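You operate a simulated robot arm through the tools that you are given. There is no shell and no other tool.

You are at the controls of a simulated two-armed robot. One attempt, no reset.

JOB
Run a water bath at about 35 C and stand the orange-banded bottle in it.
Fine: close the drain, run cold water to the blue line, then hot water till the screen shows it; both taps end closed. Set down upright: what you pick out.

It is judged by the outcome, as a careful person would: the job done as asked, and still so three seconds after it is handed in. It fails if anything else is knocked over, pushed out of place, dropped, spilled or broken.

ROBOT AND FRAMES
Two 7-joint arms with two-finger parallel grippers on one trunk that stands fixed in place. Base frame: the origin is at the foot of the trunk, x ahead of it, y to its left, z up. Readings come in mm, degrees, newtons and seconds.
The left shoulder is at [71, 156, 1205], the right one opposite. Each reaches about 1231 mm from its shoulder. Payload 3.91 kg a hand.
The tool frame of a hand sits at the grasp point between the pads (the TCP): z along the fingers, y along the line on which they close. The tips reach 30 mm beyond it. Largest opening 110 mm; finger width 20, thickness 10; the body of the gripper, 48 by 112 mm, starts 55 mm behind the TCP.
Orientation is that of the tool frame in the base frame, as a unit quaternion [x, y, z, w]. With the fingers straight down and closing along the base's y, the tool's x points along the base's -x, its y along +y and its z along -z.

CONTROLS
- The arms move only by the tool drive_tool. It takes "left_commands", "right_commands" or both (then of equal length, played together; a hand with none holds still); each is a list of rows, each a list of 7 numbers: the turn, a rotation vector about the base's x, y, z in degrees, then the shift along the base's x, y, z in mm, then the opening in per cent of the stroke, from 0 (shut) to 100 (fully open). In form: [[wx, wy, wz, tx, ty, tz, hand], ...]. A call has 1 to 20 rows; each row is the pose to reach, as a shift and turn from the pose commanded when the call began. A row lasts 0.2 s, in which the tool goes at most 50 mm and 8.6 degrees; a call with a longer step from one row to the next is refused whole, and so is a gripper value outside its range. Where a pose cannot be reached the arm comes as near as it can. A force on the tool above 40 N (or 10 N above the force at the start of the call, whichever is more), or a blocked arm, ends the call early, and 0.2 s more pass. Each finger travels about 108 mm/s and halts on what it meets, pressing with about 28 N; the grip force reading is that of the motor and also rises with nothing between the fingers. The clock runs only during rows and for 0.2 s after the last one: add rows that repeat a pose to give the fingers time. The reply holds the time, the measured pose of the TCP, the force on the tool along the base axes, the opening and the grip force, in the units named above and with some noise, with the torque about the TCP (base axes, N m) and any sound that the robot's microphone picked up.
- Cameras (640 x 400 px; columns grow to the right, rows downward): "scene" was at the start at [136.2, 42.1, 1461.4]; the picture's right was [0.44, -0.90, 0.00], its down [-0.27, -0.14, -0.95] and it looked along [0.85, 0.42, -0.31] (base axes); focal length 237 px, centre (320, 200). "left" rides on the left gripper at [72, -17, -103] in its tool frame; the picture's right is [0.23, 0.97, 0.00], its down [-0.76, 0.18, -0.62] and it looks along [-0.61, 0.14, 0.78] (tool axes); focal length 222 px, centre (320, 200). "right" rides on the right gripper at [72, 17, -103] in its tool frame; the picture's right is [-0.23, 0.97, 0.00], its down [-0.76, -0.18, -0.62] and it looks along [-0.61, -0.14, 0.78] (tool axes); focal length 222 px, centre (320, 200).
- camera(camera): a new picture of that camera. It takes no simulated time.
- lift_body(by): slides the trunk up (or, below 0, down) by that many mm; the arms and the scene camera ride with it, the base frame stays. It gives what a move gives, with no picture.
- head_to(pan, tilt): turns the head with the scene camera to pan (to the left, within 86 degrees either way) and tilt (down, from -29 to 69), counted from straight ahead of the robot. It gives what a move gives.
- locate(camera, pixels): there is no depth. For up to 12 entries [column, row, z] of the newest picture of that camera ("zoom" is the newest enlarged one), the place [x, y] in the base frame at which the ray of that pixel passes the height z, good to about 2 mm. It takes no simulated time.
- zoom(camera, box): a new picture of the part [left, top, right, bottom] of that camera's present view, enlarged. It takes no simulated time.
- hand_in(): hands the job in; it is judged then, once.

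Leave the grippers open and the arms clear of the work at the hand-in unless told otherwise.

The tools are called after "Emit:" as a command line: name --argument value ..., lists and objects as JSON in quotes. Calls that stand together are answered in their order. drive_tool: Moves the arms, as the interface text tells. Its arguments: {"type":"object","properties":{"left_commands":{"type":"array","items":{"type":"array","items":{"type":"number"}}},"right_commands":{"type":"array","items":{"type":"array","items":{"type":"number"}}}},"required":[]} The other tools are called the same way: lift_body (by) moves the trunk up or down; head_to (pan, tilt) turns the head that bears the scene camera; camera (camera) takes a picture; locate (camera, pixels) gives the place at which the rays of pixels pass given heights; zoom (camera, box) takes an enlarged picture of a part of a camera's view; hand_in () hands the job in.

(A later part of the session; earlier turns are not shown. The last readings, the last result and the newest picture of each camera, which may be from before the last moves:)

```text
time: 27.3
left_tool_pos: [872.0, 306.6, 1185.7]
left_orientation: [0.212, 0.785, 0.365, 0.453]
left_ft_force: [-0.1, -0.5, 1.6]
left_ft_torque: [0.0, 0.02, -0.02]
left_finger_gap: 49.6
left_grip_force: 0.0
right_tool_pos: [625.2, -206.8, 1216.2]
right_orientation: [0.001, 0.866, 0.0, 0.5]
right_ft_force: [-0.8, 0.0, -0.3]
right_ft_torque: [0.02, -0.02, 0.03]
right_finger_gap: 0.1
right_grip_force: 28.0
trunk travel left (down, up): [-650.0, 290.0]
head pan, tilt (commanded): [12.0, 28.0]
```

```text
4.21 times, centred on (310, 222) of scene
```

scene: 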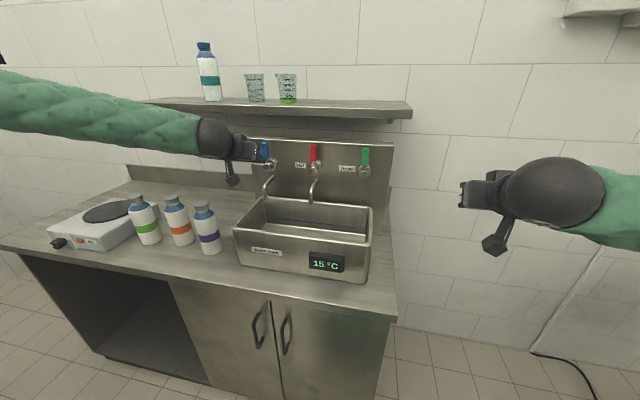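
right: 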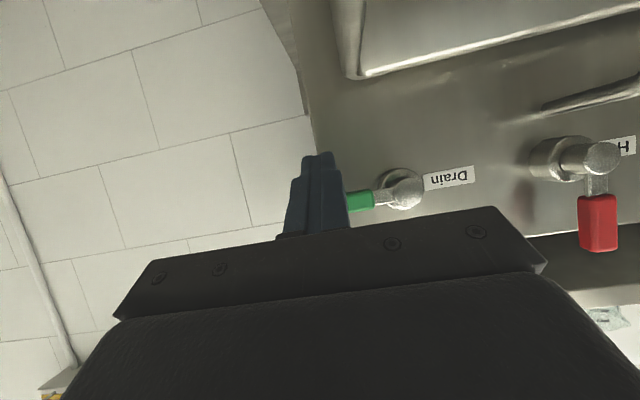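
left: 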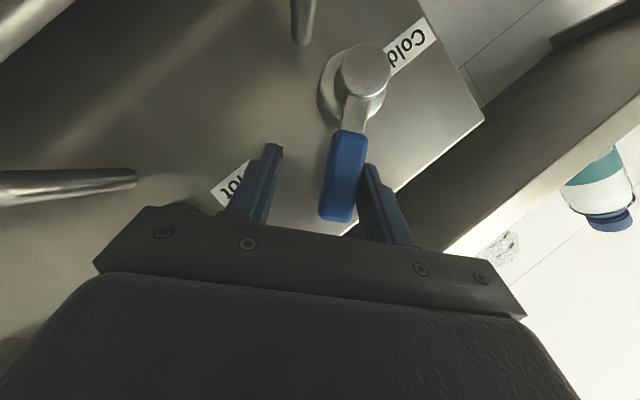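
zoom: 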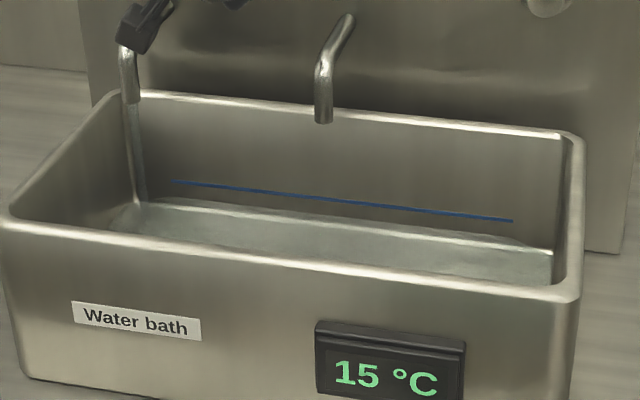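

Emit:
zoom --camera "scene" --box '[300, 205, 380, 250]'

Emit:
zoom --camera "scene" --box '[255, 200, 335, 245]'

```text
8.00 times, centred on (340, 228) of scene
```

zoom: 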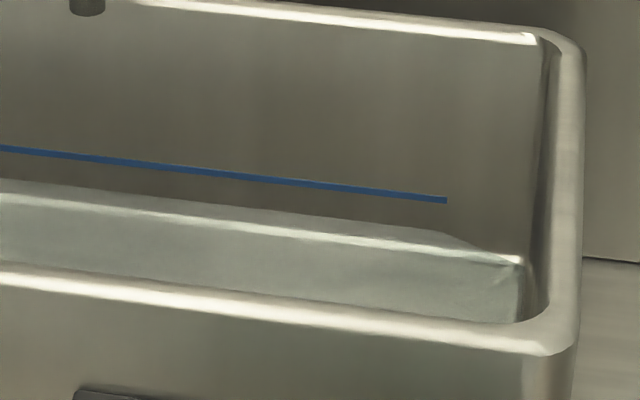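

```text
8.00 times, centred on (295, 222) of scene
```

zoom: 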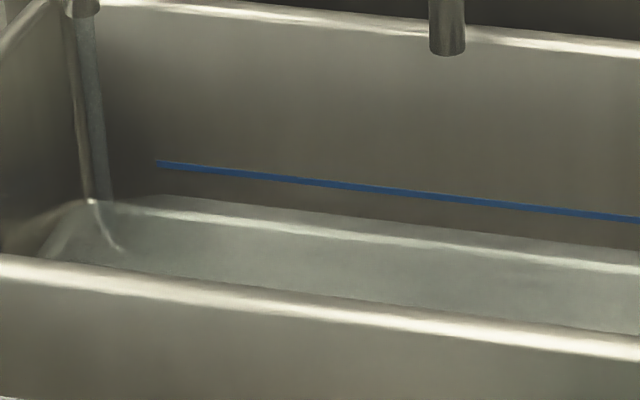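

Emit:
zoom --camera "scene" --box '[300, 205, 380, 250]'

Emit:
locate --camera "zoom" --pixels '[[440, 230, 920], [440, 230, 930], [440, 230, 940], [440, 200, 940], [440, 200, 950], [440, 250, 910], [440, 250, 920], [100, 191, 930], [100, 158, 950]]'

```text
8.00 times, centred on (340, 228) of scene
```

zoom: 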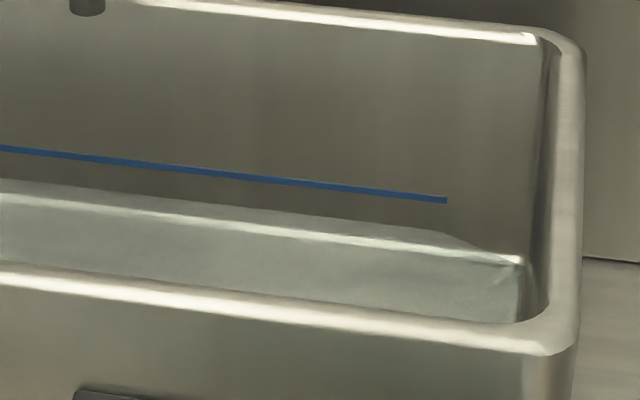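

```text
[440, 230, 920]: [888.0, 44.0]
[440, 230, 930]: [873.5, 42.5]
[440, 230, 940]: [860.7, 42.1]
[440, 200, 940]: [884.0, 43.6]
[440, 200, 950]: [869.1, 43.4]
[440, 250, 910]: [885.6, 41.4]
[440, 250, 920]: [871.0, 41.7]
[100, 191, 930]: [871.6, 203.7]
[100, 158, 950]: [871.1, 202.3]
```

Water edge is now at z≈931 versus the line at 949; the rate is about 3 mm/s. I hold 4 s more, then check.

Emit:
drive_tool --left_commands '[[0, 0, 0, 0, 0, 0, 45], [0, 0, 0, 0, 0, 0, 45], [0, 0, 0, 0, 0, 0, 45], [0, 0, 0, 0, 0, 0, 45], [0, 0, 0, 0, 0, 0, 45], [0, 0, 0, 0, 0, 0, 45], [0, 0, 0, 0, 0, 0, 45], [0, 0, 0, 0, 0, 0, 45], [0, 0, 0, 0, 0, 0, 45], [0, 0, 0, 0, 0, 0, 45], [0, 0, 0, 0, 0, 0, 45], [0, 0, 0, 0, 0, 0, 45], [0, 0, 0, 0, 0, 0, 45], [0, 0, 0, 0, 0, 0, 45], [0, 0, 0, 0, 0, 0, 45], [0, 0, 0, 0, 0, 0, 45], [0, 0, 0, 0, 0, 0, 45]]'

Emit:
zoom --camera "scene" --box '[300, 205, 380, 250]'

```text
time: 30.9
left_tool_pos: [872.5, 307.5, 1185.3]
left_orientation: [0.211, 0.785, 0.366, 0.453]
left_ft_force: [0.6, -0.1, 0.1]
left_ft_torque: [-0.04, 0.01, 0.03]
left_finger_gap: 49.8
left_grip_force: 0.1
right_tool_pos: [624.4, -207.8, 1217.1]
right_orientation: [0.001, 0.866, 0.0, 0.5]
right_ft_force: [-0.5, 0.0, -0.1]
right_ft_torque: [-0.02, -0.02, -0.01]
right_finger_gap: 0.0
right_grip_force: 28.2
trunk travel left (down, up): [-650.0, 290.0]
head pan, tilt (commanded): [12.0, 28.0]
```

```text
8.00 times, centred on (340, 228) of scene
```

zoom: 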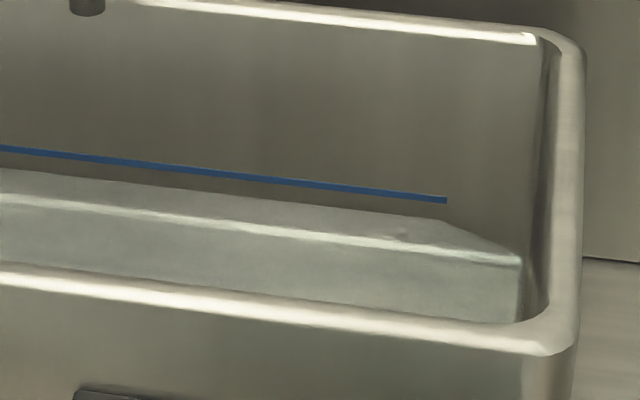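

The edge rose from row 230 to 217; the line is at row 200 in this zoom. Another 3.6 s, then check.

Emit:
drive_tool --left_commands '[[0, 0, 0, 0, 0, 0, 45], [0, 0, 0, 0, 0, 0, 45], [0, 0, 0, 0, 0, 0, 45], [0, 0, 0, 0, 0, 0, 45], [0, 0, 0, 0, 0, 0, 45], [0, 0, 0, 0, 0, 0, 45], [0, 0, 0, 0, 0, 0, 45], [0, 0, 0, 0, 0, 0, 45], [0, 0, 0, 0, 0, 0, 45], [0, 0, 0, 0, 0, 0, 45], [0, 0, 0, 0, 0, 0, 45], [0, 0, 0, 0, 0, 0, 45], [0, 0, 0, 0, 0, 0, 45], [0, 0, 0, 0, 0, 0, 45], [0, 0, 0, 0, 0, 0, 45], [0, 0, 0, 0, 0, 0, 45]]'

Emit:
zoom --camera "scene" --box '[300, 205, 380, 250]'

```text
time: 34.3
left_tool_pos: [872.0, 306.0, 1186.5]
left_orientation: [0.213, 0.785, 0.365, 0.453]
left_ft_force: [-0.8, -0.3, 0.1]
left_ft_torque: [0.0, 0.01, -0.01]
left_finger_gap: 49.7
left_grip_force: 0.0
right_tool_pos: [624.7, -206.4, 1216.1]
right_orientation: [0.001, 0.866, 0.0, 0.5]
right_ft_force: [-0.5, 0.0, 0.2]
right_ft_torque: [0.0, 0.02, 0.04]
right_finger_gap: 0.0
right_grip_force: 27.9
trunk travel left (down, up): [-650.0, 290.0]
head pan, tilt (commanded): [12.0, 28.0]
```

```text
8.00 times, centred on (340, 228) of scene
```

zoom: 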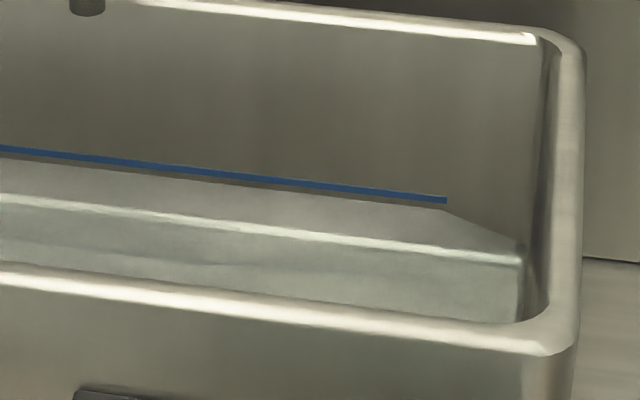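

Edge is at row 209, line centre at row 200; rate about 2.4 px/s. I hold 2 s more and then close (closing itself adds a little).

Emit:
drive_tool --left_commands '[[0, 0, 0, 0, 0, 0, 45], [0, 0, 0, 0, 0, 0, 45], [0, 0, 0, 0, 0, 0, 45], [0, 0, 0, 0, 0, 0, 45], [0, 0, 0, 0, 0, 0, 45], [0, 0, 0, 0, 0, 0, 45], [0, 0, 0, 0, 0, 0, 45], [0, 0, 0, 0, 0, 0, 45]]'

Emit:
zoom --camera "scene" --box '[300, 205, 380, 250]'

```text
time: 36.1
left_tool_pos: [872.4, 306.3, 1184.5]
left_orientation: [0.212, 0.785, 0.365, 0.453]
left_ft_force: [-0.3, 0.5, -0.3]
left_ft_torque: [-0.02, 0.01, -0.02]
left_finger_gap: 49.5
left_grip_force: 0.1
right_tool_pos: [626.6, -206.1, 1217.8]
right_orientation: [0.0, 0.866, 0.001, 0.5]
right_ft_force: [0.5, -0.9, -0.7]
right_ft_torque: [0.03, 0.01, -0.02]
right_finger_gap: 0.0
right_grip_force: 28.4
trunk travel left (down, up): [-650.0, 290.0]
head pan, tilt (commanded): [12.0, 28.0]
```

```text
8.00 times, centred on (340, 228) of scene
```

zoom: 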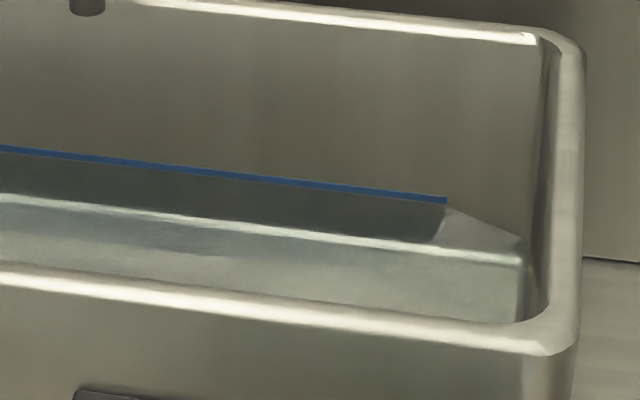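

The water edge has reached the lower side of the blue line. I close the cold lever now: the right finger pushes it back to vertical.

Emit:
drive_tool --left_commands '[[0, 0, 0, 0, 19, 23, 45], [-7, 0, 0, 0, 26, 27, 45], [-14, 0, 0, 0, 33, 31, 45], [-22, 0, 0, 0, 42, 34, 45], [-30, 0, 0, 0, 51, 36, 45], [-38, 0, 0, 0, 61, 37, 45], [-45, 0, 0, 0, 69, 36, 45], [-50, 0, 0, 0, 75, 35, 45], [-50, 0, 0, 0, 77, 35, 45]]'

Emit:
camera --camera "left"

Emit:
zoom --camera "scene" --box '[220, 130, 400, 280]'

Emit:
zoom --camera "scene" --box '[300, 205, 380, 250]'

```text
time: 38.1
left_tool_pos: [873.1, 382.7, 1221.6]
left_orientation: [-0.001, 0.866, 0.0, 0.5]
left_ft_force: [-1.0, -1.4, 0.5]
left_ft_torque: [0.03, 0.0, 0.0]
left_finger_gap: 49.9
left_grip_force: 1.1
right_tool_pos: [624.4, -208.1, 1216.5]
right_orientation: [0.0, 0.866, 0.001, 0.5]
right_ft_force: [0.1, -1.0, -0.4]
right_ft_torque: [0.0, 0.01, 0.01]
right_finger_gap: 0.0
right_grip_force: 28.3
trunk travel left (down, up): [-650.0, 290.0]
head pan, tilt (commanded): [12.0, 28.0]
```

```text
taken
```

left: 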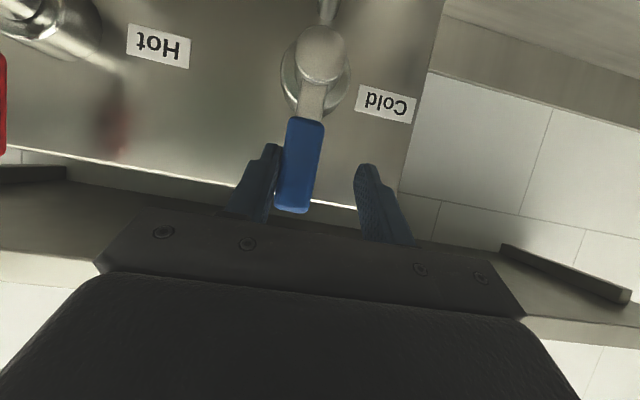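

```text
2.67 times, centred on (310, 205) of scene
```

zoom: 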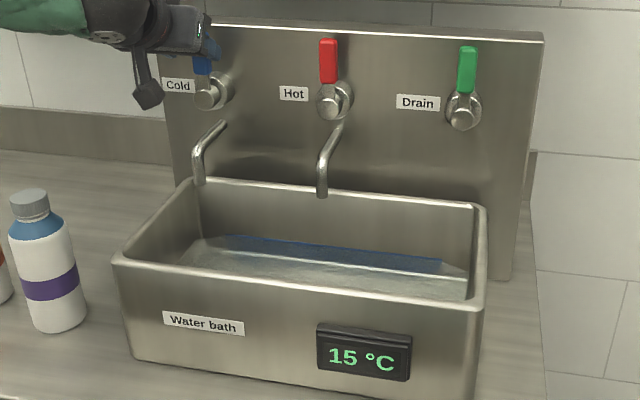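

```text
8.00 times, centred on (340, 228) of scene
```

zoom: 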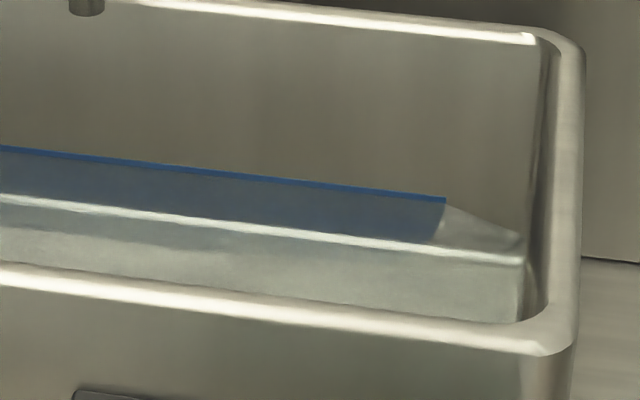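

Water now touches the blue line, and the stream seems stopped. The lever force is small (−1.4 N), so I push it a bit more to its stop to be sure it's closed.

Emit:
drive_tool --left_commands '[[0, 0, 0, 0, 2, 0, 45], [0, 0, 0, 0, 4, 0, 45], [0, 0, 0, 0, 6, 0, 45]]'

Emit:
camera --camera "left"

Emit:
zoom --camera "scene" --box '[245, 160, 325, 210]'

```text
time: 38.9
left_tool_pos: [873.6, 386.1, 1221.7]
left_orientation: [0.002, 0.866, 0.0, 0.5]
left_ft_force: [5.6, -13.4, 1.8]
left_ft_torque: [-0.21, -0.09, 0.09]
left_finger_gap: 56.3
left_grip_force: 7.0
right_tool_pos: [624.7, -209.4, 1216.6]
right_orientation: [0.001, 0.866, 0.001, 0.5]
right_ft_force: [-0.7, 0.4, -0.7]
right_ft_torque: [0.0, 0.03, 0.01]
right_finger_gap: 0.0
right_grip_force: 28.2
trunk travel left (down, up): [-650.0, 290.0]
head pan, tilt (commanded): [12.0, 28.0]
```

```text
taken
```

left: 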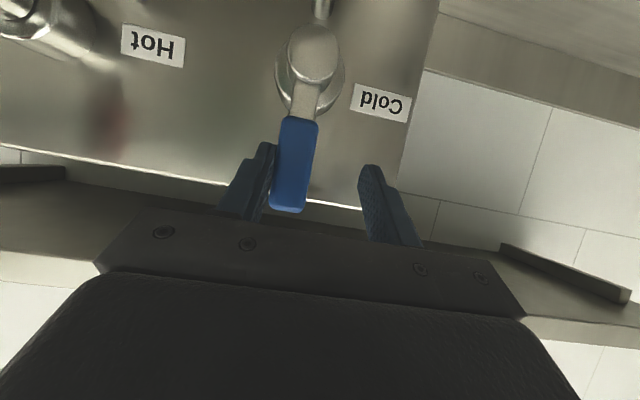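

```text
8.00 times, centred on (285, 185) of scene
```

zoom: 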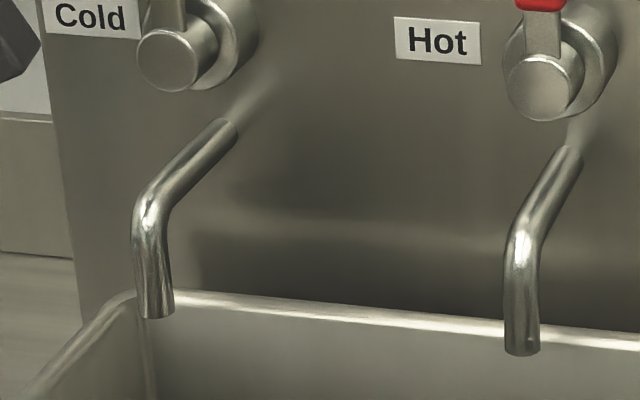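

Stop reached (−13 N), the lever is vertical and no water leaves the cold spout. I centre the fingers off the handle, retract 105 mm, and move right to in front of the red handle (y 199).

Emit:
drive_tool --left_commands '[[0, 0, 0, 0, -10, 0, 45], [0, 0, 0, 0, -20, 0, 45], [0, 0, 0, -35, -20, 0, 45], [0, 0, 0, -70, -20, 0, 45], [0, 0, 0, -105, -20, 0, 45], [0, 0, 0, -105, -65, 0, 45], [0, 0, 0, -105, -110, 0, 45], [0, 0, 0, -105, -155, 0, 45], [0, 0, 0, -105, -188, 0, 45], [0, 0, 0, -105, -188, 0, 45]]'

Emit:
camera --camera "left"

Emit:
camera --camera "scene"

```text
time: 41.1
left_tool_pos: [771.2, 202.6, 1223.6]
left_orientation: [-0.001, 0.866, 0.0, 0.5]
left_ft_force: [-0.6, -0.3, -0.6]
left_ft_torque: [-0.02, 0.02, -0.02]
left_finger_gap: 49.3
left_grip_force: 0.0
right_tool_pos: [623.7, -205.8, 1218.0]
right_orientation: [0.0, 0.866, 0.0, 0.499]
right_ft_force: [-0.3, 0.7, 0.3]
right_ft_torque: [0.02, -0.01, 0.02]
right_finger_gap: 0.0
right_grip_force: 27.9
trunk travel left (down, up): [-650.0, 290.0]
head pan, tilt (commanded): [12.0, 28.0]
```

```text
taken
```

left: 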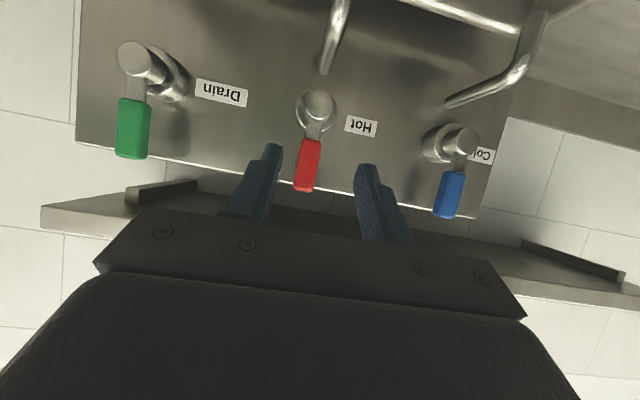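

```text
taken
```

scene: 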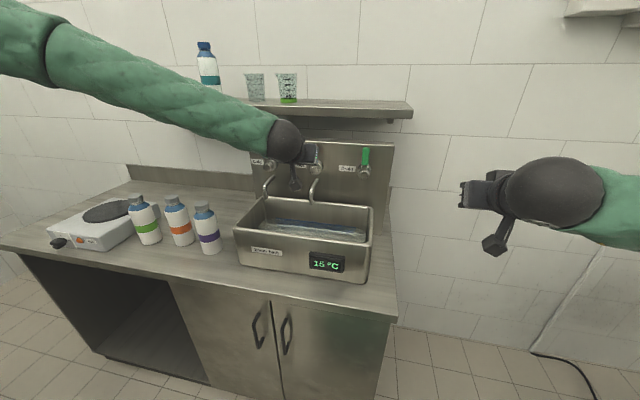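

The red handle is centred between the fingers and all levers look parallel. I move forward to straddle the red handle.

Emit:
drive_tool --left_commands '[[0, 0, 0, 35, -2, 0, 45], [0, 0, 0, 70, -2, 0, 45], [0, 0, 0, 90, -2, 0, 45], [0, 0, 0, 102, -2, 0, 45]]'

Emit:
camera --camera "left"

Emit:
zoom --camera "scene" --box '[220, 130, 400, 280]'

```text
time: 42.1
left_tool_pos: [871.3, 199.3, 1221.9]
left_orientation: [0.0, 0.866, 0.001, 0.5]
left_ft_force: [-0.2, -0.5, 0.9]
left_ft_torque: [0.02, -0.02, -0.01]
left_finger_gap: 49.5
left_grip_force: 0.1
right_tool_pos: [625.7, -206.8, 1216.3]
right_orientation: [0.0, 0.866, 0.0, 0.5]
right_ft_force: [0.2, 0.1, -0.2]
right_ft_torque: [0.01, 0.02, 0.03]
right_finger_gap: 0.0
right_grip_force: 27.9
trunk travel left (down, up): [-650.0, 290.0]
head pan, tilt (commanded): [12.0, 28.0]
```

```text
taken
```

left: 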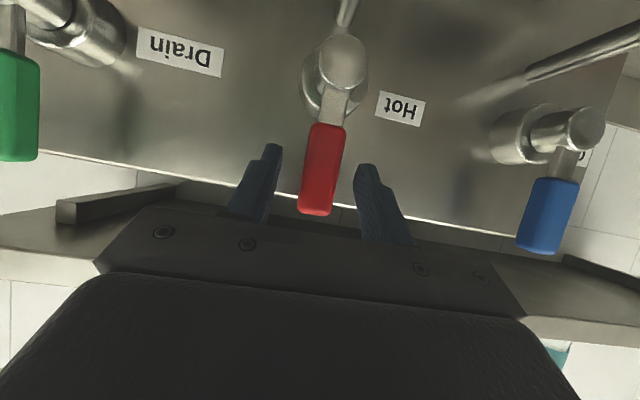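

```text
2.67 times, centred on (310, 205) of scene
```

zoom: 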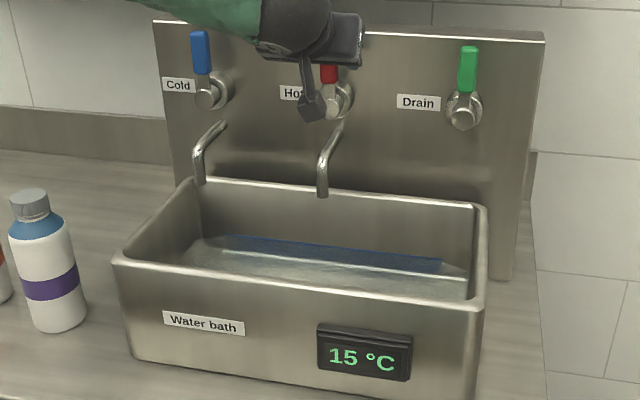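

Same motion for the hot lever: turn right to about 20°, then 50°.

Emit:
drive_tool --left_commands '[[3, 0, 0, 0, -12, 0, 45], [6, 0, 0, 0, -20, -1, 45], [10, 0, 0, 0, -25, -3, 45], [15, 0, 0, 0, -31, -6, 45], [20, 0, 0, 0, -36, -9, 45], [25, 0, 0, 0, -41, -12, 45], [30, 0, 0, 0, -45, -16, 45], [35, 0, 0, 0, -49, -20, 45], [40, 0, 0, 0, -53, -24, 45], [45, 0, 0, 0, -57, -29, 45], [50, 0, 0, 0, -60, -34, 45]]'

Emit:
camera --camera "left"

Emit:
zoom --camera "scene" --box '[220, 130, 400, 280]'

```text
time: 44.5
left_tool_pos: [869.0, 141.6, 1188.5]
left_orientation: [0.212, 0.785, 0.366, 0.453]
left_ft_force: [0.2, 0.8, -0.4]
left_ft_torque: [0.02, -0.01, -0.01]
left_finger_gap: 49.9
left_grip_force: 0.3
right_tool_pos: [624.6, -207.5, 1215.5]
right_orientation: [0.0, 0.866, 0.0, 0.5]
right_ft_force: [0.2, 0.7, -0.4]
right_ft_torque: [0.01, 0.03, 0.03]
right_finger_gap: 0.0
right_grip_force: 27.4
trunk travel left (down, up): [-650.0, 290.0]
head pan, tilt (commanded): [12.0, 28.0]
```

```text
taken
```

left: 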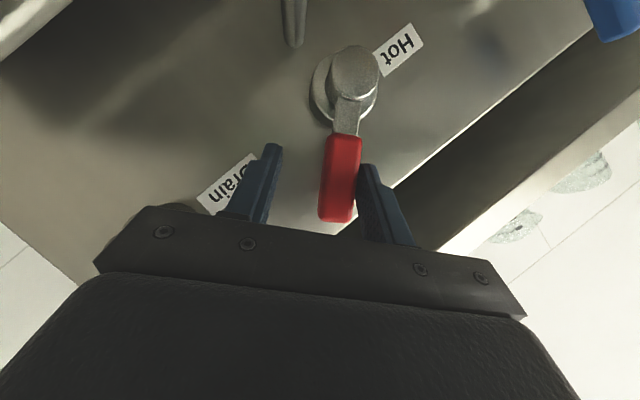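

```text
2.67 times, centred on (310, 205) of scene
```

zoom: 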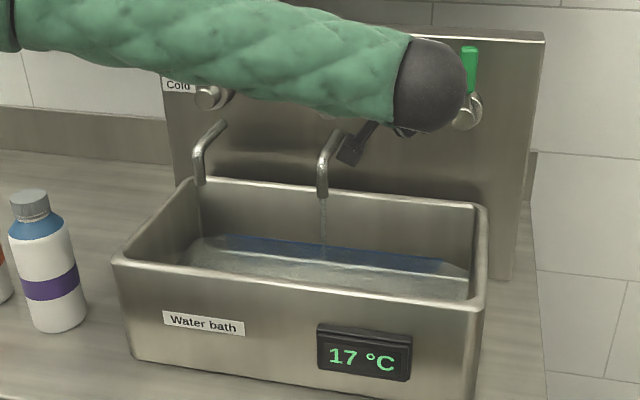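

Hot water flows; the screen already shows 17 °C. I hold 2 s and read again.

Emit:
drive_tool --left_commands '[[0, 0, 0, 0, 0, 0, 45], [0, 0, 0, 0, 0, 0, 45], [0, 0, 0, 0, 0, 0, 45], [0, 0, 0, 0, 0, 0, 45], [0, 0, 0, 0, 0, 0, 45], [0, 0, 0, 0, 0, 0, 45], [0, 0, 0, 0, 0, 0, 45], [0, 0, 0, 0, 0, 0, 45], [0, 0, 0, 0, 0, 0, 45]]'

Emit:
zoom --camera "scene" --box '[220, 170, 400, 280]'

```text
time: 46.5
left_tool_pos: [869.3, 141.6, 1189.0]
left_orientation: [0.212, 0.785, 0.365, 0.453]
left_ft_force: [-0.6, -0.2, -0.6]
left_ft_torque: [0.02, 0.05, 0.01]
left_finger_gap: 49.2
left_grip_force: 0.1
right_tool_pos: [625.7, -207.8, 1216.6]
right_orientation: [0.001, 0.866, 0.0, 0.5]
right_ft_force: [0.3, 0.5, 0.3]
right_ft_torque: [-0.01, 0.03, 0.0]
right_finger_gap: 0.2
right_grip_force: 27.5
trunk travel left (down, up): [-650.0, 290.0]
head pan, tilt (commanded): [12.0, 28.0]
```

```text
3.56 times, centred on (310, 225) of scene
```

zoom: 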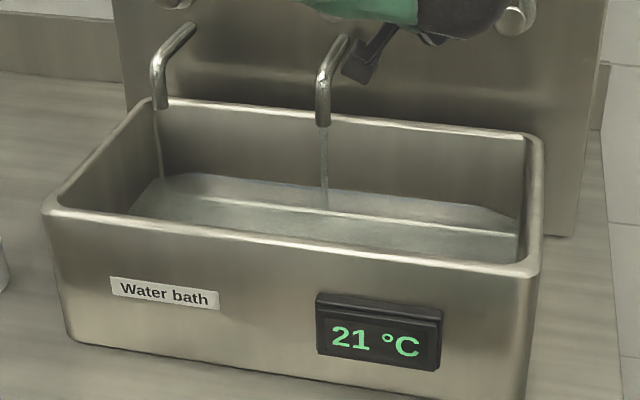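

I see a thin line under the cold spout; I want to tell whether it's a trickle or just the basin's corner edge. Zooming in.

Emit:
zoom --camera "scene" --box '[250, 170, 310, 235]'

```text
6.15 times, centred on (280, 202) of scene
```

zoom: 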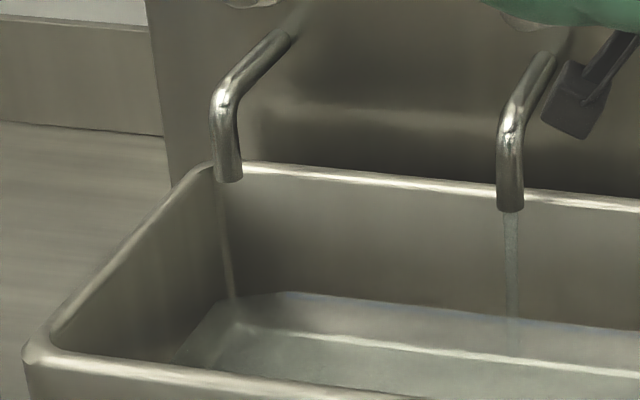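

That's the basin corner's highlight (slanted and beige), not water; the hot stream by contrast is clear. 21 °C now. I hold about 3 s more.

Emit:
drive_tool --left_commands '[[0, 0, 0, 0, 0, 0, 45], [0, 0, 0, 0, 0, 0, 45], [0, 0, 0, 0, 0, 0, 45], [0, 0, 0, 0, 0, 0, 45], [0, 0, 0, 0, 0, 0, 45], [0, 0, 0, 0, 0, 0, 45], [0, 0, 0, 0, 0, 0, 45], [0, 0, 0, 0, 0, 0, 45], [0, 0, 0, 0, 0, 0, 45], [0, 0, 0, 0, 0, 0, 45], [0, 0, 0, 0, 0, 0, 45], [0, 0, 0, 0, 0, 0, 45], [0, 0, 0, 0, 0, 0, 45], [0, 0, 0, 0, 0, 0, 45]]'

Emit:
zoom --camera "scene" --box '[220, 170, 400, 280]'

```text
time: 49.5
left_tool_pos: [869.1, 141.1, 1188.1]
left_orientation: [0.213, 0.785, 0.365, 0.453]
left_ft_force: [-0.4, -0.7, -0.5]
left_ft_torque: [0.02, 0.02, -0.03]
left_finger_gap: 49.6
left_grip_force: 0.1
right_tool_pos: [625.5, -207.4, 1217.0]
right_orientation: [0.001, 0.866, 0.0, 0.5]
right_ft_force: [0.5, 0.9, 0.0]
right_ft_torque: [-0.02, -0.04, 0.01]
right_finger_gap: 0.3
right_grip_force: 28.4
trunk travel left (down, up): [-650.0, 290.0]
head pan, tilt (commanded): [12.0, 28.0]
```

```text
3.56 times, centred on (310, 225) of scene
```

zoom: 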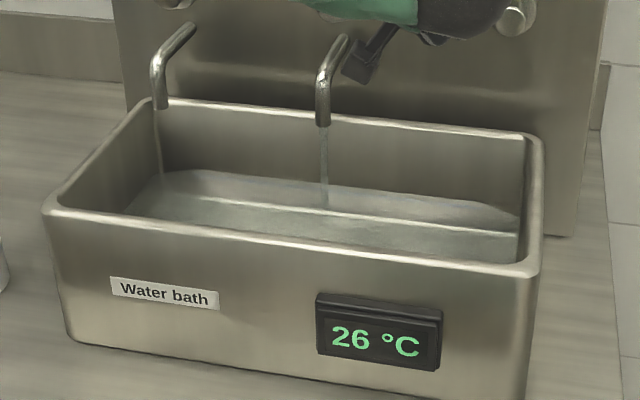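

26 °C. About 1.5 °C/s. Hold 3 s more.

Emit:
drive_tool --left_commands '[[0, 0, 0, 0, 0, 0, 45], [0, 0, 0, 0, 0, 0, 45], [0, 0, 0, 0, 0, 0, 45], [0, 0, 0, 0, 0, 0, 45], [0, 0, 0, 0, 0, 0, 45], [0, 0, 0, 0, 0, 0, 45], [0, 0, 0, 0, 0, 0, 45], [0, 0, 0, 0, 0, 0, 45], [0, 0, 0, 0, 0, 0, 45], [0, 0, 0, 0, 0, 0, 45], [0, 0, 0, 0, 0, 0, 45], [0, 0, 0, 0, 0, 0, 45], [0, 0, 0, 0, 0, 0, 45], [0, 0, 0, 0, 0, 0, 45]]'

Emit:
zoom --camera "scene" --box '[220, 170, 400, 280]'

```text
time: 52.5
left_tool_pos: [869.8, 140.9, 1187.6]
left_orientation: [0.212, 0.785, 0.366, 0.453]
left_ft_force: [-0.1, -0.1, 0.2]
left_ft_torque: [0.0, 0.04, -0.01]
left_finger_gap: 49.6
left_grip_force: 0.0
right_tool_pos: [625.7, -207.6, 1215.7]
right_orientation: [0.001, 0.866, 0.0, 0.501]
right_ft_force: [0.5, 0.3, 0.6]
right_ft_torque: [-0.01, -0.02, -0.01]
right_finger_gap: 0.2
right_grip_force: 28.2
trunk travel left (down, up): [-650.0, 290.0]
head pan, tilt (commanded): [12.0, 28.0]
```

```text
3.56 times, centred on (310, 225) of scene
```

zoom: 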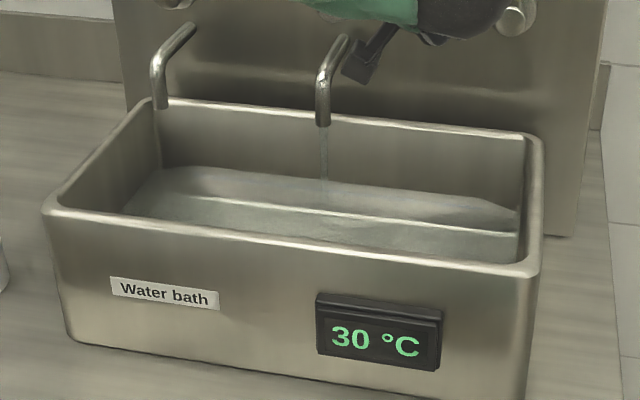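

30 °C. Hold 2 s more.

Emit:
drive_tool --left_commands '[[0, 0, 0, 0, 0, 0, 45], [0, 0, 0, 0, 0, 0, 45], [0, 0, 0, 0, 0, 0, 45], [0, 0, 0, 0, 0, 0, 45], [0, 0, 0, 0, 0, 0, 45], [0, 0, 0, 0, 0, 0, 45], [0, 0, 0, 0, 0, 0, 45], [0, 0, 0, 0, 0, 0, 45], [0, 0, 0, 0, 0, 0, 45]]'

Emit:
zoom --camera "scene" --box '[220, 170, 400, 280]'

```text
time: 54.5
left_tool_pos: [869.8, 141.9, 1188.6]
left_orientation: [0.212, 0.785, 0.366, 0.453]
left_ft_force: [-0.2, 0.1, -0.8]
left_ft_torque: [0.02, 0.02, 0.03]
left_finger_gap: 49.4
left_grip_force: 0.0
right_tool_pos: [625.4, -207.2, 1217.8]
right_orientation: [0.001, 0.866, 0.0, 0.5]
right_ft_force: [0.6, 0.3, -0.7]
right_ft_torque: [0.01, 0.01, -0.01]
right_finger_gap: 0.0
right_grip_force: 28.2
trunk travel left (down, up): [-650.0, 290.0]
head pan, tilt (commanded): [12.0, 28.0]
```

```text
3.56 times, centred on (310, 225) of scene
```

zoom: 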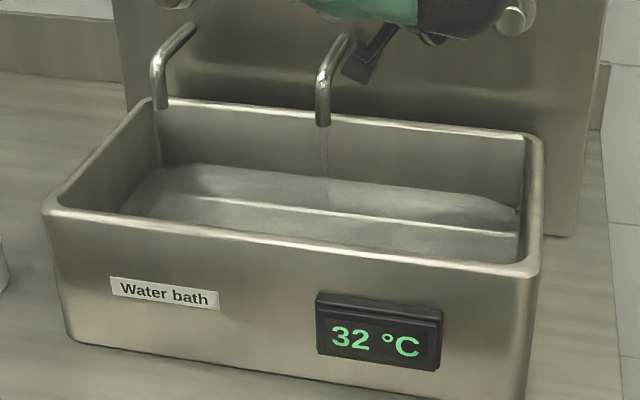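

32 °C. Hold about 1.4 s more.

Emit:
drive_tool --left_commands '[[0, 0, 0, 0, 0, 0, 45], [0, 0, 0, 0, 0, 0, 45], [0, 0, 0, 0, 0, 0, 45], [0, 0, 0, 0, 0, 0, 45], [0, 0, 0, 0, 0, 0, 45], [0, 0, 0, 0, 0, 0, 45]]'

Emit:
zoom --camera "scene" --box '[220, 170, 400, 280]'

```text
time: 55.9
left_tool_pos: [869.9, 141.3, 1188.4]
left_orientation: [0.212, 0.785, 0.365, 0.454]
left_ft_force: [0.0, 0.4, -0.4]
left_ft_torque: [-0.02, 0.02, 0.03]
left_finger_gap: 49.6
left_grip_force: 0.0
right_tool_pos: [625.4, -207.7, 1217.0]
right_orientation: [0.001, 0.866, 0.0, 0.5]
right_ft_force: [-0.1, 0.1, -0.7]
right_ft_torque: [-0.03, 0.0, -0.01]
right_finger_gap: 0.4
right_grip_force: 27.5
trunk travel left (down, up): [-650.0, 290.0]
head pan, tilt (commanded): [12.0, 28.0]
```

```text
3.56 times, centred on (310, 225) of scene
```

zoom: 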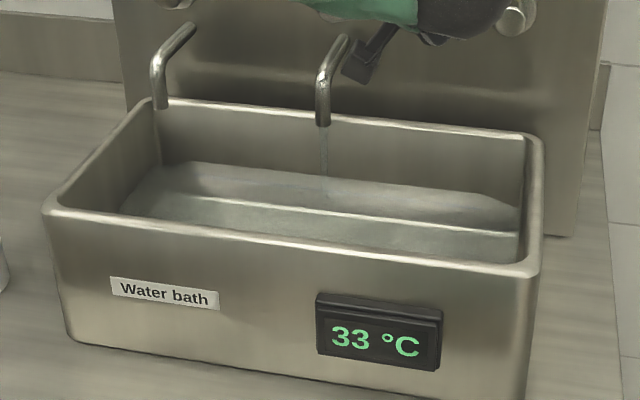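

33 °C. Hold 0.8 s more, then close.

Emit:
drive_tool --left_commands '[[0, 0, 0, 0, 0, 0, 45], [0, 0, 0, 0, 0, 0, 45], [0, 0, 0, 0, 0, 0, 45]]'

Emit:
zoom --camera "scene" --box '[220, 170, 400, 280]'

```text
time: 56.7
left_tool_pos: [869.9, 141.6, 1187.4]
left_orientation: [0.213, 0.784, 0.365, 0.454]
left_ft_force: [-0.2, -0.5, -0.8]
left_ft_torque: [0.01, -0.01, -0.02]
left_finger_gap: 49.4
left_grip_force: 0.0
right_tool_pos: [624.9, -207.5, 1217.1]
right_orientation: [0.001, 0.866, 0.0, 0.5]
right_ft_force: [0.1, -0.2, 0.6]
right_ft_torque: [0.0, 0.03, -0.02]
right_finger_gap: 0.0
right_grip_force: 27.8
trunk travel left (down, up): [-650.0, 290.0]
head pan, tilt (commanded): [12.0, 28.0]
```

```text
3.56 times, centred on (310, 225) of scene
```

zoom: 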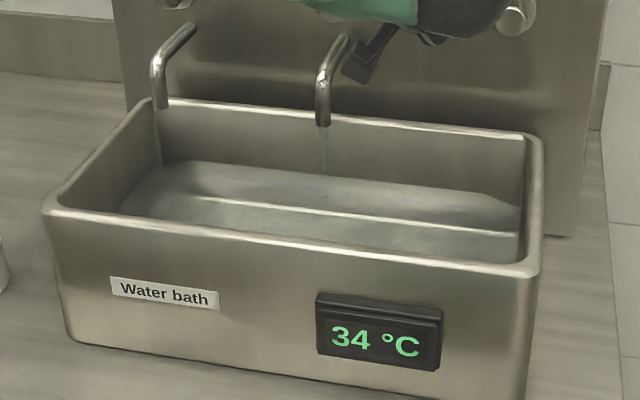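

34 °C. Closing takes about a second's worth of flow, so I close the hot lever now, pushing it back to vertical with the right finger.

Emit:
drive_tool --left_commands '[[0, 0, 0, 0, 19, 23, 45], [-7, 0, 0, 0, 26, 27, 45], [-14, 0, 0, 0, 33, 31, 45], [-22, 0, 0, 0, 42, 34, 45], [-30, 0, 0, 0, 51, 36, 45], [-38, 0, 0, 0, 61, 37, 45], [-45, 0, 0, 0, 69, 36, 45], [-50, 0, 0, 0, 75, 35, 45], [-50, 0, 0, 0, 79, 35, 45]]'

Emit:
camera --camera "left"

Emit:
zoom --camera "scene" --box '[220, 150, 400, 280]'

```text
time: 58.7
left_tool_pos: [868.2, 217.2, 1223.8]
left_orientation: [0.001, 0.866, -0.001, 0.501]
left_ft_force: [-0.5, -13.7, 0.6]
left_ft_torque: [-0.21, 0.21, -0.25]
left_finger_gap: 55.6
left_grip_force: 6.8
right_tool_pos: [625.3, -208.6, 1217.6]
right_orientation: [0.001, 0.866, 0.001, 0.5]
right_ft_force: [-0.1, -0.1, -0.1]
right_ft_torque: [0.03, 0.02, 0.0]
right_finger_gap: 0.0
right_grip_force: 27.6
trunk travel left (down, up): [-650.0, 290.0]
head pan, tilt (commanded): [12.0, 28.0]
```

```text
taken
```

left: 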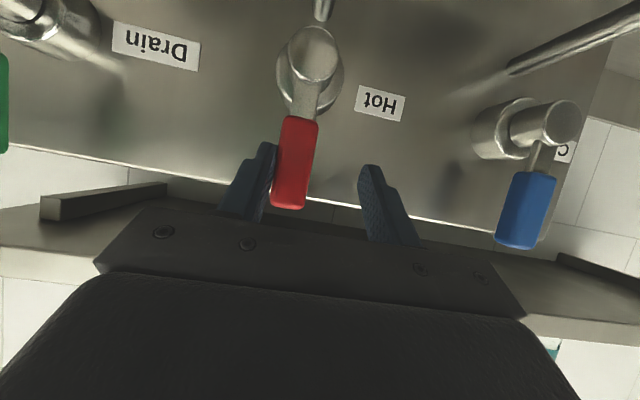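

```text
3.08 times, centred on (310, 215) of scene
```

zoom: 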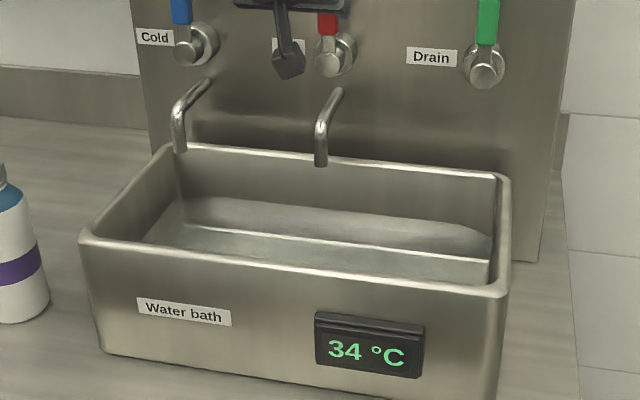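

At the closed stop (−13.7 N); the screen shows 34 °C. I let it settle about 1 s with the finger eased off to see the settled reading.

Emit:
drive_tool --left_commands '[[0, 0, 0, 0, -10, 0, 45], [0, 0, 0, 0, -20, 0, 45], [0, 0, 0, 0, -20, 0, 45], [0, 0, 0, 0, -20, 0, 45]]'

Emit:
zoom --camera "scene" --box '[220, 150, 400, 280]'

Emit:
zoom --camera "scene" --box '[250, 170, 340, 235]'

```text
time: 59.7
left_tool_pos: [869.8, 199.8, 1221.3]
left_orientation: [0.0, 0.866, 0.0, 0.5]
left_ft_force: [-0.9, 0.5, 1.0]
left_ft_torque: [0.01, 0.0, 0.0]
left_finger_gap: 49.5
left_grip_force: 0.1
right_tool_pos: [625.0, -207.3, 1216.2]
right_orientation: [0.0, 0.866, 0.001, 0.5]
right_ft_force: [1.1, 0.3, -0.5]
right_ft_torque: [0.04, -0.03, 0.01]
right_finger_gap: 0.2
right_grip_force: 27.9
trunk travel left (down, up): [-650.0, 290.0]
head pan, tilt (commanded): [12.0, 28.0]
```

```text
3.08 times, centred on (310, 215) of scene
```

zoom: 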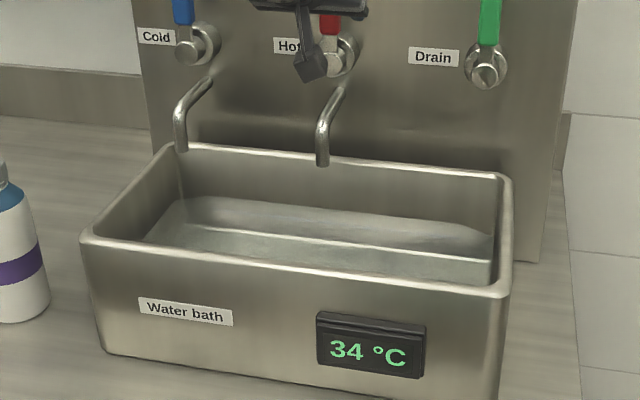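

```text
6.15 times, centred on (295, 202) of scene
```

zoom: 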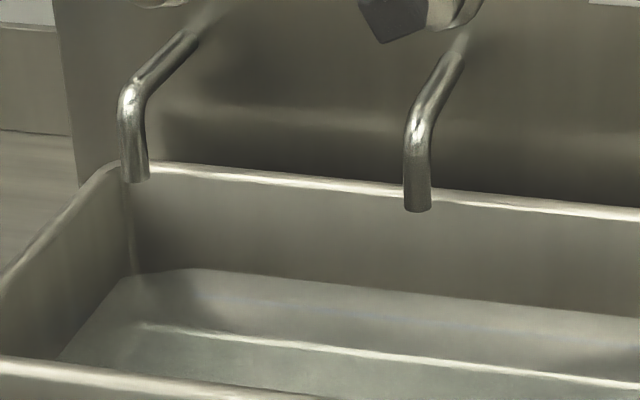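

Settled at 34 °C with both spouts dry. I add a brief short opening of the hot lever (to about 35° and straight back) to gain roughly 0.7 °C.

Emit:
drive_tool --left_commands '[[3, 0, 0, 0, -12, 0, 45], [8, 0, 0, 0, -22, -2, 45], [15, 0, 0, 0, -31, -6, 45], [22, 0, 0, 0, -38, -10, 45], [30, 0, 0, 0, -45, -16, 45], [35, 0, 0, 0, -49, -20, 45], [35, 0, 0, 0, -25, -3, 45], [28, 0, 0, 0, -18, -1, 45], [20, 0, 0, 0, -8, 1, 45], [12, 0, 0, 0, 1, 2, 45], [5, 0, 0, 0, 9, 1, 45], [0, 0, 0, 0, 15, 0, 45], [0, 0, 0, 0, 18, 0, 45], [0, 0, 0, 0, 20, 0, 45]]'

Emit:
camera --camera "left"

Emit:
zoom --camera "scene" --box '[220, 150, 400, 280]'

```text
time: 62.7
left_tool_pos: [870.1, 217.4, 1223.4]
left_orientation: [0.001, 0.866, 0.0, 0.499]
left_ft_force: [0.0, -13.0, 2.8]
left_ft_torque: [-0.27, -0.01, -0.25]
left_finger_gap: 55.8
left_grip_force: 6.2
right_tool_pos: [624.5, -209.4, 1217.4]
right_orientation: [0.001, 0.866, 0.001, 0.5]
right_ft_force: [0.4, -0.2, 0.0]
right_ft_torque: [0.02, -0.03, 0.0]
right_finger_gap: 0.0
right_grip_force: 27.9
trunk travel left (down, up): [-650.0, 290.0]
head pan, tilt (commanded): [12.0, 28.0]
```

```text
taken
```

left: 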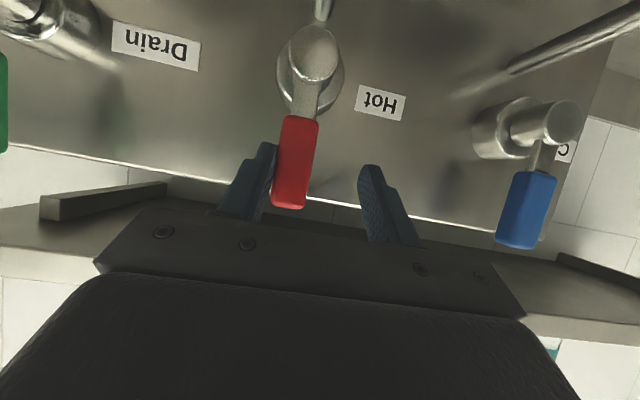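

```text
3.08 times, centred on (310, 215) of scene
```

zoom: 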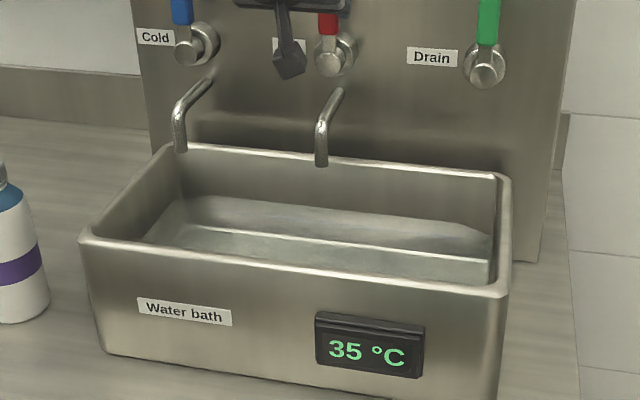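

The screen shows 35 °C with the hot lever at its stop. Now I withdraw the left hand from the red handle, lift it and bring it fingers-down to above the orange-banded bottle at (741, 672, 1230).

Emit:
drive_tool --left_commands '[[0, 0, 0, 0, -10, 0, 45], [0, 0, 0, 0, -20, 0, 45], [0, 0, 0, -40, -20, 0, 45], [0, 0, 0, -80, -20, 0, 45], [0, 0, 0, -120, -18, 5, 45], [0, 0, 0, -150, 0, 15, 45]]'

Emit:
zoom --camera "scene" --box '[220, 120, 400, 280]'

```text
time: 64.1
left_tool_pos: [716.6, 223.5, 1237.9]
left_orientation: [0.0, 0.866, 0.0, 0.5]
left_ft_force: [0.8, 1.0, -0.2]
left_ft_torque: [-0.02, 0.0, -0.01]
left_finger_gap: 49.7
left_grip_force: 0.2
right_tool_pos: [623.1, -206.3, 1217.9]
right_orientation: [0.0, 0.865, 0.0, 0.501]
right_ft_force: [-0.9, -0.9, 0.7]
right_ft_torque: [-0.01, -0.01, 0.0]
right_finger_gap: 0.0
right_grip_force: 28.0
trunk travel left (down, up): [-650.0, 290.0]
head pan, tilt (commanded): [12.0, 28.0]
```

```text
2.50 times, centred on (310, 200) of scene
```

zoom: 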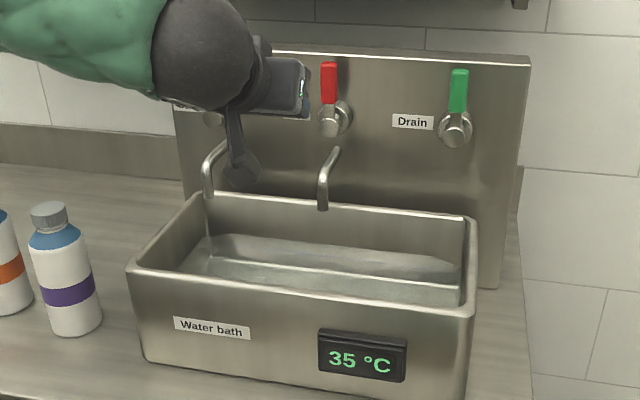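

Red and green levers are vertical and the screen shows 35 °C. Now swing to above the orange bottle, turning the fingers straight down.

Emit:
drive_tool --left_commands '[[0, 6, 0, 2, 45, 0, 50], [0, 12, 0, 5, 90, 0, 55], [0, 18, 0, 7, 135, 0, 60], [0, 24, 0, 10, 180, 0, 64], [0, 30, 0, 12, 225, 0, 68], [0, 36, 0, 14, 270, 0, 68], [0, 42, 0, 17, 315, 0, 68], [0, 48, 0, 19, 360, 0, 68], [0, 54, 0, 22, 405, 0, 68], [0, 60, 0, 24, 448, 0, 68], [0, 60, 0, 24, 448, 0, 68]]'

Emit:
camera --camera "left"

Emit:
camera --camera "scene"

```text
time: 66.5
left_tool_pos: [742.3, 666.2, 1238.9]
left_orientation: [-0.001, 1.0, 0.0, 0.0]
left_ft_force: [0.2, 0.4, 0.7]
left_ft_torque: [0.01, 0.0, 0.03]
left_finger_gap: 74.8
left_grip_force: 0.1
right_tool_pos: [625.1, -207.0, 1216.9]
right_orientation: [0.0, 0.866, 0.001, 0.5]
right_ft_force: [0.7, 0.2, 0.1]
right_ft_torque: [-0.01, -0.03, -0.01]
right_finger_gap: 0.0
right_grip_force: 28.2
trunk travel left (down, up): [-650.0, 290.0]
head pan, tilt (commanded): [12.0, 28.0]
```

```text
taken
```

left: 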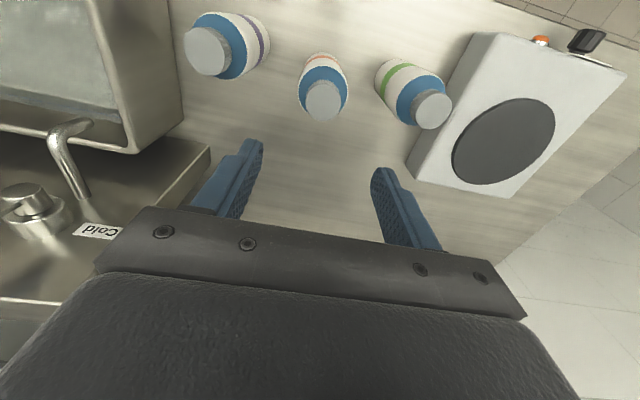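

```text
taken
```

scene: 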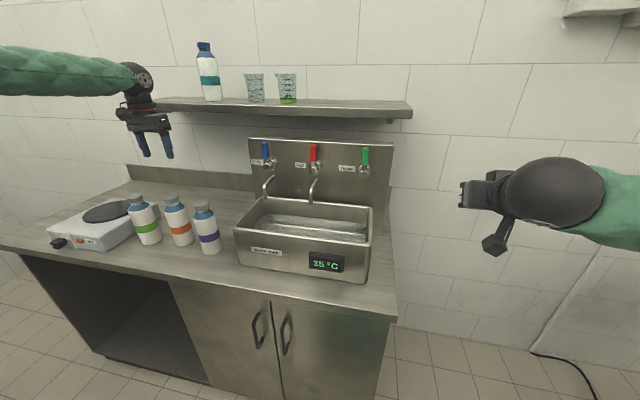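

I locate the orange cap's centre and edges precisely in a zoomed left camera view.

Emit:
zoom --camera "left" --box '[270, 30, 380, 140]'

```text
3.64 times, centred on (325, 85) of left
```

zoom: 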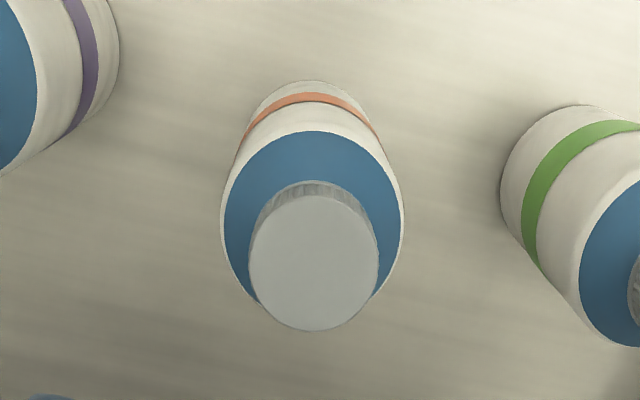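

Emit:
locate --camera "zoom" --pixels '[[313, 262, 1069], [248, 262, 1069], [378, 262, 1069], [313, 331, 1069], [313, 193, 1069], [313, 182, 1045], [221, 230, 1010], [404, 230, 1010]]'

```text
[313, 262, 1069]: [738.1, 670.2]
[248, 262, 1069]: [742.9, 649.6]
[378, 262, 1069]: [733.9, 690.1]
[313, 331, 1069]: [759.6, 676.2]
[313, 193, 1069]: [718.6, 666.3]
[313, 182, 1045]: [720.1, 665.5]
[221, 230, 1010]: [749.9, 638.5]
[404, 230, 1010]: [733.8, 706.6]
```

Cap centre is ≈(739, 671), radius ≈20. I descend to z≈1120 first and recheck alignment.

Emit:
drive_tool --left_commands '[[0, 0, 0, -1, 1, -40, 68], [0, 0, 0, -2, 2, -80, 68], [0, 0, 0, -2, 2, -115, 68], [0, 0, 0, -2, 2, -115, 68]]'

Emit:
camera --camera "left"

Emit:
zoom --camera "scene" --box '[80, 120, 280, 270]'

```text
time: 67.5
left_tool_pos: [743.0, 667.7, 1123.1]
left_orientation: [0.001, 1.0, 0.0, -0.001]
left_ft_force: [-0.5, 0.5, -0.3]
left_ft_torque: [0.01, 0.0, -0.01]
left_finger_gap: 74.8
left_grip_force: 0.0
right_tool_pos: [624.2, -207.9, 1217.6]
right_orientation: [0.0, 0.866, 0.0, 0.5]
right_ft_force: [0.8, 0.3, 0.5]
right_ft_torque: [0.02, -0.04, 0.04]
right_finger_gap: 0.1
right_grip_force: 28.0
trunk travel left (down, up): [-650.0, 290.0]
head pan, tilt (commanded): [12.0, 28.0]
```

```text
taken
```

left: 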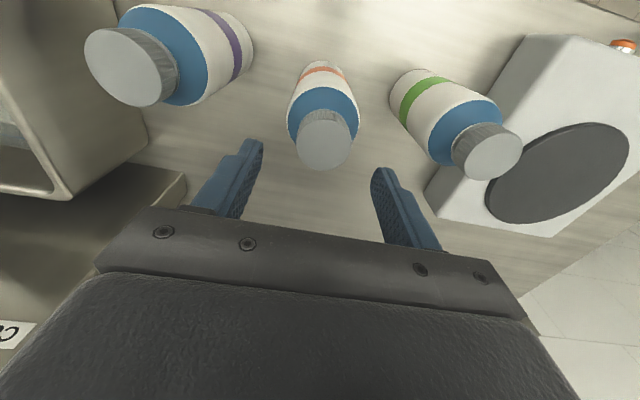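

```text
2.67 times, centred on (180, 195) of scene
```

zoom: 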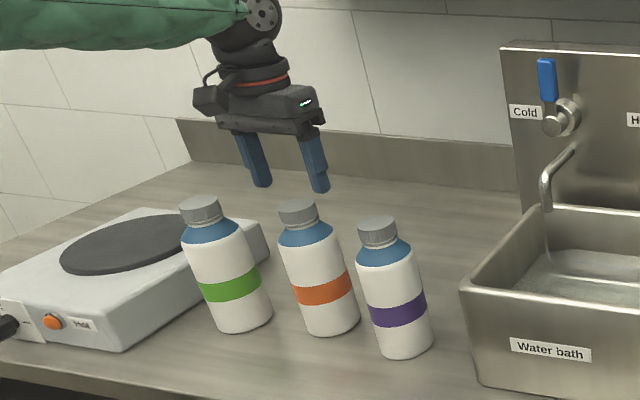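

Emit:
locate --camera "left" --pixels '[[324, 149, 1069], [296, 149, 1069], [352, 149, 1069]]'

```text
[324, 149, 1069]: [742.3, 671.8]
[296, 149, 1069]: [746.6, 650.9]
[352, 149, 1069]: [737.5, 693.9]
```

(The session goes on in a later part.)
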